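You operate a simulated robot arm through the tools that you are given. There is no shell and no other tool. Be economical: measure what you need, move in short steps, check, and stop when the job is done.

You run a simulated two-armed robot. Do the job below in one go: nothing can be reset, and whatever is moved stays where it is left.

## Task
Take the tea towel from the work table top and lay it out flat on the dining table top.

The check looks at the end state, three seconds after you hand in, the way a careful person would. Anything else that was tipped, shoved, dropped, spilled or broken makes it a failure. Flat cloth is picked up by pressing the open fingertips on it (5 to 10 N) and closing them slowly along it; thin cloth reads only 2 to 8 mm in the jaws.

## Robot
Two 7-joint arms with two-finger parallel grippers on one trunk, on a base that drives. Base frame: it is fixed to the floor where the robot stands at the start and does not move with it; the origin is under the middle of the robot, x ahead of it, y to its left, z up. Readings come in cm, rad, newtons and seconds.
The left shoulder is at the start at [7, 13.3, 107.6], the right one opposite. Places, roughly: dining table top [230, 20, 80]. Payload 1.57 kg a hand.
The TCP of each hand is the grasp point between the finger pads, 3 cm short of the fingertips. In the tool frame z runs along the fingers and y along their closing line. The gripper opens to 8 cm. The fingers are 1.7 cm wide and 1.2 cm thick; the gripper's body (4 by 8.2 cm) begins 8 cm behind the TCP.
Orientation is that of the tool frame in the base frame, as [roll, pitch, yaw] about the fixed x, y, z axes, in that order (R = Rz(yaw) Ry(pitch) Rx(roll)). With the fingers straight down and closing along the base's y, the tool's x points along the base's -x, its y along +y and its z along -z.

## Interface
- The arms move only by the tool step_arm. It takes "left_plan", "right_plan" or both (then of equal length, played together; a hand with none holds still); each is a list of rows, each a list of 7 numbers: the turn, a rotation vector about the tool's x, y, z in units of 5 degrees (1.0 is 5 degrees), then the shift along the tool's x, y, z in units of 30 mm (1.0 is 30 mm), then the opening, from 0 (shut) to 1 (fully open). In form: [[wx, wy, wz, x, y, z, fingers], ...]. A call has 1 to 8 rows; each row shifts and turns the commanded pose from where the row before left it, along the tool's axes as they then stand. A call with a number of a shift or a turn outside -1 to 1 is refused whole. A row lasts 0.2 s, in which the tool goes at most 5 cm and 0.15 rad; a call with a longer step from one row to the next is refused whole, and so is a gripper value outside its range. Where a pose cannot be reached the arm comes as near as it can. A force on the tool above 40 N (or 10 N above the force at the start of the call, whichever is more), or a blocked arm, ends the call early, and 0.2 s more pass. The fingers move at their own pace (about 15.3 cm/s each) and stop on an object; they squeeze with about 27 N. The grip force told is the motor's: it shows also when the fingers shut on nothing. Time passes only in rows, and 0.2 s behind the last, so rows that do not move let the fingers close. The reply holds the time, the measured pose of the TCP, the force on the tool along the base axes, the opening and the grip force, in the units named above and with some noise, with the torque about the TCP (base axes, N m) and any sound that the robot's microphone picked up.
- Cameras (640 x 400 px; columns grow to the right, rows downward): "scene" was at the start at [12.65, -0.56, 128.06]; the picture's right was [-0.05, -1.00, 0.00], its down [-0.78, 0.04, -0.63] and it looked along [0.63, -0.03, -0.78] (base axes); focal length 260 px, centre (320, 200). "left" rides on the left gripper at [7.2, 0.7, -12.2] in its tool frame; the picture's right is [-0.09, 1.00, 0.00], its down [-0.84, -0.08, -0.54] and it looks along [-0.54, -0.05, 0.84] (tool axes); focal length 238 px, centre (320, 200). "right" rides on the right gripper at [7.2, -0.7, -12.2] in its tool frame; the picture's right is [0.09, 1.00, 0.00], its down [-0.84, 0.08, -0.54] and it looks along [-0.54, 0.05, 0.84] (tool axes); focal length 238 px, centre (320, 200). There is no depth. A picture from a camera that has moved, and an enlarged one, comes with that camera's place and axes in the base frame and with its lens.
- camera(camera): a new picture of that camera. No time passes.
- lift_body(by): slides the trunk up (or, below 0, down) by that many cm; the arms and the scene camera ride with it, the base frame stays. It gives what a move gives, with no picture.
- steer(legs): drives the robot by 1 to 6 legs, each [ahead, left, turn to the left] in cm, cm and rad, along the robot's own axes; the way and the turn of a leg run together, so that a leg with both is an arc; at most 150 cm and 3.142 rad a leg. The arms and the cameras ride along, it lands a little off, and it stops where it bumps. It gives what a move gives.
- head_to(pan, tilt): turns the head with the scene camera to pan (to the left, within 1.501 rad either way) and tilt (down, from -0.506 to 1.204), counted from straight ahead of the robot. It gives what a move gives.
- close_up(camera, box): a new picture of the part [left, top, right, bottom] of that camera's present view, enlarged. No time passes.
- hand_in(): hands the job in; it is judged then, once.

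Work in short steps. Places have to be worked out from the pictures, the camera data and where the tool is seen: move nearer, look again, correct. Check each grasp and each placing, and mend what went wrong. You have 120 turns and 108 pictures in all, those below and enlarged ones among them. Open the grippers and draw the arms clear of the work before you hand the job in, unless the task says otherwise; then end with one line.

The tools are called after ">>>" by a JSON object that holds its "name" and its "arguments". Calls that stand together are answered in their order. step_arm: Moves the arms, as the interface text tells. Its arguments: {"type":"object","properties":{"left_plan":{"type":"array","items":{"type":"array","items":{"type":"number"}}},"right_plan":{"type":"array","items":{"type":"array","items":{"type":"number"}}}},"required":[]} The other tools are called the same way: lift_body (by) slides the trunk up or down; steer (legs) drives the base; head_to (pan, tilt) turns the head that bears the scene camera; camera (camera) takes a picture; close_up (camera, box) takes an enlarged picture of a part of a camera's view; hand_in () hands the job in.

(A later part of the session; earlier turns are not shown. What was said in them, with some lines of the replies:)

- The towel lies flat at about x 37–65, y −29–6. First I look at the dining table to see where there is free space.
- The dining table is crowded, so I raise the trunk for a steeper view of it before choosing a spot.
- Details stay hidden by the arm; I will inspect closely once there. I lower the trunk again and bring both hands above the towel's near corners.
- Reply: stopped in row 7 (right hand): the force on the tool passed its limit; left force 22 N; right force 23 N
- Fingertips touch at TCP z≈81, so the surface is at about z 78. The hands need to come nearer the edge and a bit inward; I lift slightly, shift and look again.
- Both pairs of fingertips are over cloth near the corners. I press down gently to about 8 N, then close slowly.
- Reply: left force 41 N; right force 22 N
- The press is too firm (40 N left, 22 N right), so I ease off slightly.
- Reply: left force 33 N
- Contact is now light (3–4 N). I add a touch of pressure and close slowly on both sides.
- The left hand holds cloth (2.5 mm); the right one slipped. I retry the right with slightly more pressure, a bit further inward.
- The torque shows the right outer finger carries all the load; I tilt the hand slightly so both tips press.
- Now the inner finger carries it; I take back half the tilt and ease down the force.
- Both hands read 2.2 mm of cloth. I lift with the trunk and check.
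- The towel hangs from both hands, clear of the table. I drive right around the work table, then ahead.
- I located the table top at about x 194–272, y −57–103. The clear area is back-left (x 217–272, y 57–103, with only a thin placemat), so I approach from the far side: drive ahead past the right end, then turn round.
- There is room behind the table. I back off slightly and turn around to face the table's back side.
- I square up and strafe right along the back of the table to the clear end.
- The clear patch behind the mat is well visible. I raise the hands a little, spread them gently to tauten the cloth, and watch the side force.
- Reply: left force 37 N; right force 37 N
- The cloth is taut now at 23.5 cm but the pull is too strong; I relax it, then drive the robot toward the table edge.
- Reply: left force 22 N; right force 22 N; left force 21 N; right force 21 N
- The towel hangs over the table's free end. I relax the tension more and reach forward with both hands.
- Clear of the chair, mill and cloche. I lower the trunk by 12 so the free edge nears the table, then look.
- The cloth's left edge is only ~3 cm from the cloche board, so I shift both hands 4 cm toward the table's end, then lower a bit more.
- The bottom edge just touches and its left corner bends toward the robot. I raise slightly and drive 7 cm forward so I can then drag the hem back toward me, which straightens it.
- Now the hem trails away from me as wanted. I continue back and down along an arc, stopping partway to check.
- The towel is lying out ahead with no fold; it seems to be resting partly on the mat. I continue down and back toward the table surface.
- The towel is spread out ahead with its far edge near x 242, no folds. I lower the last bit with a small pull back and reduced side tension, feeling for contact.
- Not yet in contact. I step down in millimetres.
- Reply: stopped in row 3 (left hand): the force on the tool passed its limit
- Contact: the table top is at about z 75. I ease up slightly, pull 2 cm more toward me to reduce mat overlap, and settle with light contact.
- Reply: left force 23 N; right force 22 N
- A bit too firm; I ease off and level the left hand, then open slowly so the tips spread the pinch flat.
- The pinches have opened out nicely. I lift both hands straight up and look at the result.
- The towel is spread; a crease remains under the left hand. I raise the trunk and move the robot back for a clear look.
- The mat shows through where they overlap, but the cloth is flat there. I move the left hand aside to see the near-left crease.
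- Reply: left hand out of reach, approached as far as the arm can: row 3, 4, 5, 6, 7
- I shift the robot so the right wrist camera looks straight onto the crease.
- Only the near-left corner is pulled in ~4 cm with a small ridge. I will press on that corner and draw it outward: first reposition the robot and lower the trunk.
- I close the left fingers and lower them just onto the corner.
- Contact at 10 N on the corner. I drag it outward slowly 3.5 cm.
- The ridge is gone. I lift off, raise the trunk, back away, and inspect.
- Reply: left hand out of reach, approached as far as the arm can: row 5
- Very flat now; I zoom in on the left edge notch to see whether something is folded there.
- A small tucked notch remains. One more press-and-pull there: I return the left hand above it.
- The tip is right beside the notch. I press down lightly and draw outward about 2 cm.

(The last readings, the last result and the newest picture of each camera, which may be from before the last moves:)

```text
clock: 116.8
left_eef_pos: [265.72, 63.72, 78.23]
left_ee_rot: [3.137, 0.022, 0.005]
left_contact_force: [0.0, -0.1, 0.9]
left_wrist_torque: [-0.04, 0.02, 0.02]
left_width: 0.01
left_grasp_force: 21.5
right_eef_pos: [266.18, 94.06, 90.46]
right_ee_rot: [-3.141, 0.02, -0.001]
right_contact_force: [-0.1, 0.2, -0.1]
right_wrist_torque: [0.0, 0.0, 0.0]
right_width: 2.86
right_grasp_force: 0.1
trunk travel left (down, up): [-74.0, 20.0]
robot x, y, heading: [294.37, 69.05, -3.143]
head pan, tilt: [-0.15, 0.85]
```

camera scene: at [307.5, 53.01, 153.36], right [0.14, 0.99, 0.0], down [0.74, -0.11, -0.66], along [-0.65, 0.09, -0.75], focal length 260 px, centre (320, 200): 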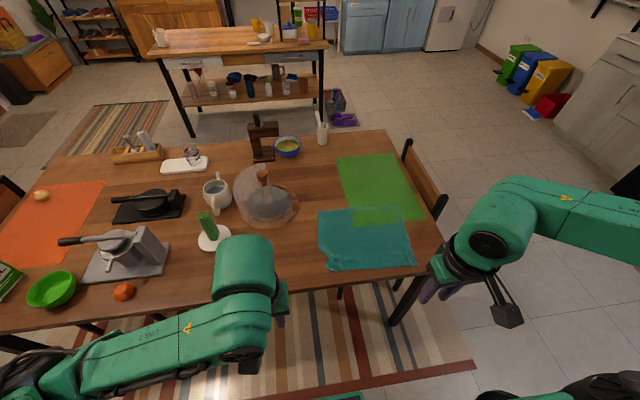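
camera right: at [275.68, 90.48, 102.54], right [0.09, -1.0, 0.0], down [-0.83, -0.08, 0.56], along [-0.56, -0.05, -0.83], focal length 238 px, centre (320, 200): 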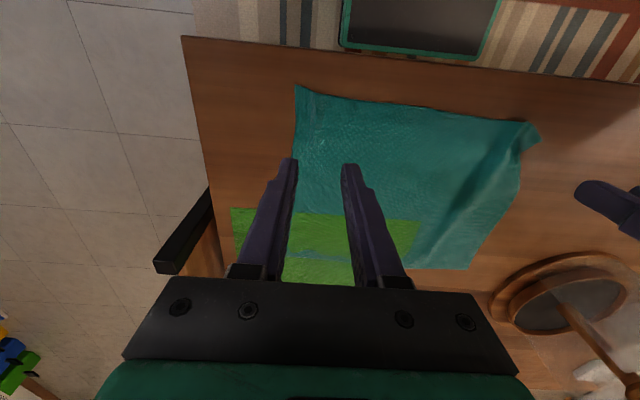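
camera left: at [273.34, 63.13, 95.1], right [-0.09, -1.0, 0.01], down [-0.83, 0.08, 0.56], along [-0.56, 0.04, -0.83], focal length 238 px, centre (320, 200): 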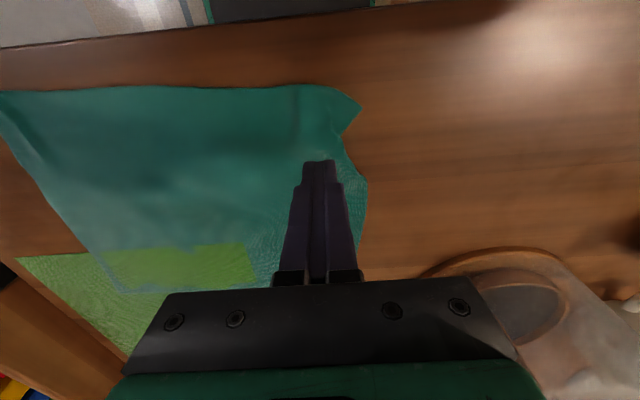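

>>> {"name": "step_arm", "arguments": {"left_plan": [[0, 0, 0, 0, 0, 0.06, 0], [0, 0, 0, 0, 0, 0, 0], [0, 0, 0, 0, 0.15, 0, 0], [0, 0, 0, 0, 0.15, 0, 0], [0, 0, 0, 0, 0.15, 0, 0], [0, 0, 0, 0, 0.15, 0, 0], [0, 0, 0, 0, 0.1, 0, 0], [0, 0, 0, 0, 0, 0, 0]]}}

>>> {"name": "step_arm", "arguments": {"left_plan": [[0, 0, 0, 0, 0, -0.4, 0], [0, 0, 0, 0, 0, -1, 0], [0, 0, 0, 0, 0, -1, 0], [0, 0, 0, 0, 0, -0.9, 0], [0, 0, 0, 0, 0, 0, 0.3]]}}

>>> {"name": "lift_body", "arguments": {"by": 16}}

>>> {"name": "steer", "arguments": {"legs": [[-25, 16, 0]]}}

>>> {"name": "close_up", "arguments": {"camera": "scene", "box": [290, 160, 450, 280]}}

>>> {"name": "camera", "arguments": {"camera": "scene"}}

```text
clock: 118.6
left_eef_pos: [265.74, 61.58, 78.27]
left_ee_rot: [3.138, 0.024, 0.006]
left_contact_force: [-0.7, 4.3, 17.8]
left_wrist_torque: [-0.04, -0.07, 0.0]
left_width: 0.0
left_grasp_force: 21.6
right_eef_pos: [266.29, 94.19, 90.55]
right_ee_rot: [3.139, 0.02, -0.003]
right_contact_force: [0.4, 0.4, -0.3]
right_wrist_torque: [0.02, -0.01, 0.0]
right_width: 2.89
right_grasp_force: 0.0
trunk travel left (down, up): [-74.0, 20.0]
robot x, y, heading: [294.16, 68.58, -3.143]
head pan, tilt: [-0.15, 0.85]
```

```text
clock: 119.8
left_eef_pos: [265.37, 61.87, 87.78]
left_ee_rot: [3.135, 0.021, 0.006]
left_contact_force: [-0.1, 0.5, -0.1]
left_wrist_torque: [-0.02, 0.03, 0.02]
left_width: 2.39
left_grasp_force: 0.0
left hand out of reach, approached as far as the arm can: row 4
right_eef_pos: [266.11, 94.05, 90.55]
right_ee_rot: [3.139, 0.02, -0.002]
right_contact_force: [-0.1, -0.1, -0.1]
right_wrist_torque: [0.01, 0.0, 0.0]
right_width: 2.91
right_grasp_force: 0.1
trunk travel left (down, up): [-74.0, 20.0]
robot x, y, heading: [294.09, 69.28, -3.142]
head pan, tilt: [-0.15, 0.85]
```

```text
clock: 121.7
left_eef_pos: [265.46, 61.88, 103.55]
left_ee_rot: [3.135, 0.021, 0.007]
left_contact_force: [-0.2, 0.0, -0.4]
left_wrist_torque: [0.01, -0.01, 0.01]
left_width: 2.41
left_grasp_force: 0.1
right_eef_pos: [266.16, 93.91, 106.52]
right_ee_rot: [3.139, 0.02, -0.001]
right_contact_force: [-0.1, -0.4, 1.0]
right_wrist_torque: [-0.04, -0.01, 0.0]
right_width: 2.9
right_grasp_force: 0.1
trunk travel left (down, up): [-90.0, 4.0]
robot x, y, heading: [294.13, 68.94, -3.142]
head pan, tilt: [-0.15, 0.85]
```

```text
clock: 123.7
left_eef_pos: [290.56, 45.76, 103.56]
left_ee_rot: [3.137, 0.019, 0.003]
left_contact_force: [0.1, -0.6, -0.1]
left_wrist_torque: [-0.01, -0.04, -0.02]
left_width: 2.41
left_grasp_force: 0.0
right_eef_pos: [291.39, 77.97, 106.46]
right_ee_rot: [-3.141, 0.017, -0.005]
right_contact_force: [-0.1, 0.9, 0.1]
right_wrist_torque: [-0.01, -0.01, 0.02]
right_width: 2.89
right_grasp_force: 0.0
trunk travel left (down, up): [-90.0, 4.0]
robot x, y, heading: [319.28, 52.99, 3.143]
head pan, tilt: [-0.15, 0.85]
```

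```text
3.33 times, centred on (370, 220) of scene
camera zoom: at [306.6, 53.96, 153.36], right [0.15, 0.99, 0.0], down [0.74, -0.11, -0.66], along [-0.65, 0.1, -0.75], focal length 868 px, centre (153, 133)
```

zoom: 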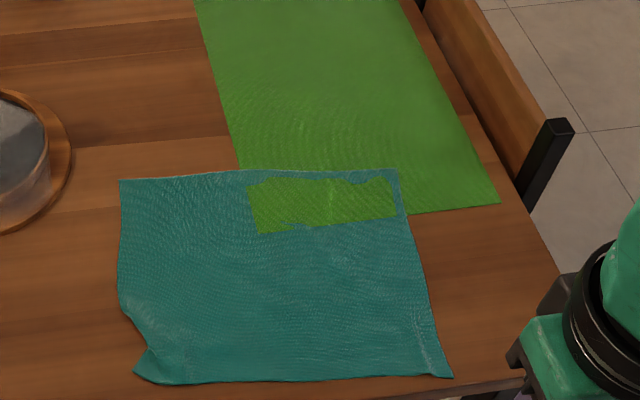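

```text
49 pictures are left
camera scene: at [306.6, 53.96, 153.36], right [0.15, 0.99, 0.0], down [0.74, -0.11, -0.66], along [-0.65, 0.1, -0.75], focal length 260 px, centre (320, 200)
```

scene: 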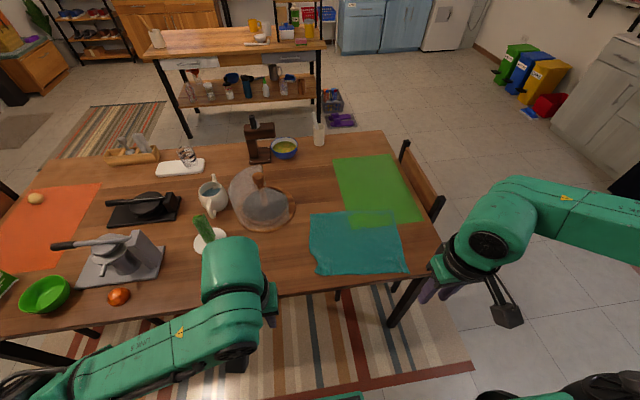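

The towel lies flat and fully on the table, nothing else has moved, and the arms are clear. I open both grippers fully and hand in.

>>> {"name": "step_arm", "arguments": {"left_plan": [[0, 0, 0, 0, 0, 0, 1], [0, 0, 0, 0, 0, 0, 1]], "right_plan": [[0, 0, 0, 0, 0, 0, 1], [0, 0, 0, 0, 0, 0, 1]]}}

>>> {"name": "hand_in", "arguments": {}}

```text
clock: 124.3
left_eef_pos: [290.73, 45.67, 103.56]
left_ee_rot: [3.137, 0.022, 0.006]
left_contact_force: [-0.1, 0.0, -0.5]
left_wrist_torque: [0.04, 0.01, 0.0]
left_width: 8.02
left_grasp_force: 0.0
right_eef_pos: [291.52, 77.84, 106.45]
right_ee_rot: [3.138, 0.02, -0.003]
right_contact_force: [0.4, -0.8, 0.0]
right_wrist_torque: [0.01, 0.02, 0.01]
right_width: 8.03
right_grasp_force: 0.2
trunk travel left (down, up): [-90.0, 4.0]
robot x, y, heading: [319.3, 53.0, 3.143]
head pan, tilt: [-0.15, 0.85]
```

```text
The job is handed in.
```

The tea towel is spread flat on the dining table, its far edge overlapping the green placemat and a small notch left at the near-left edge; nothing else appears to have moved, and I've handed the job in.
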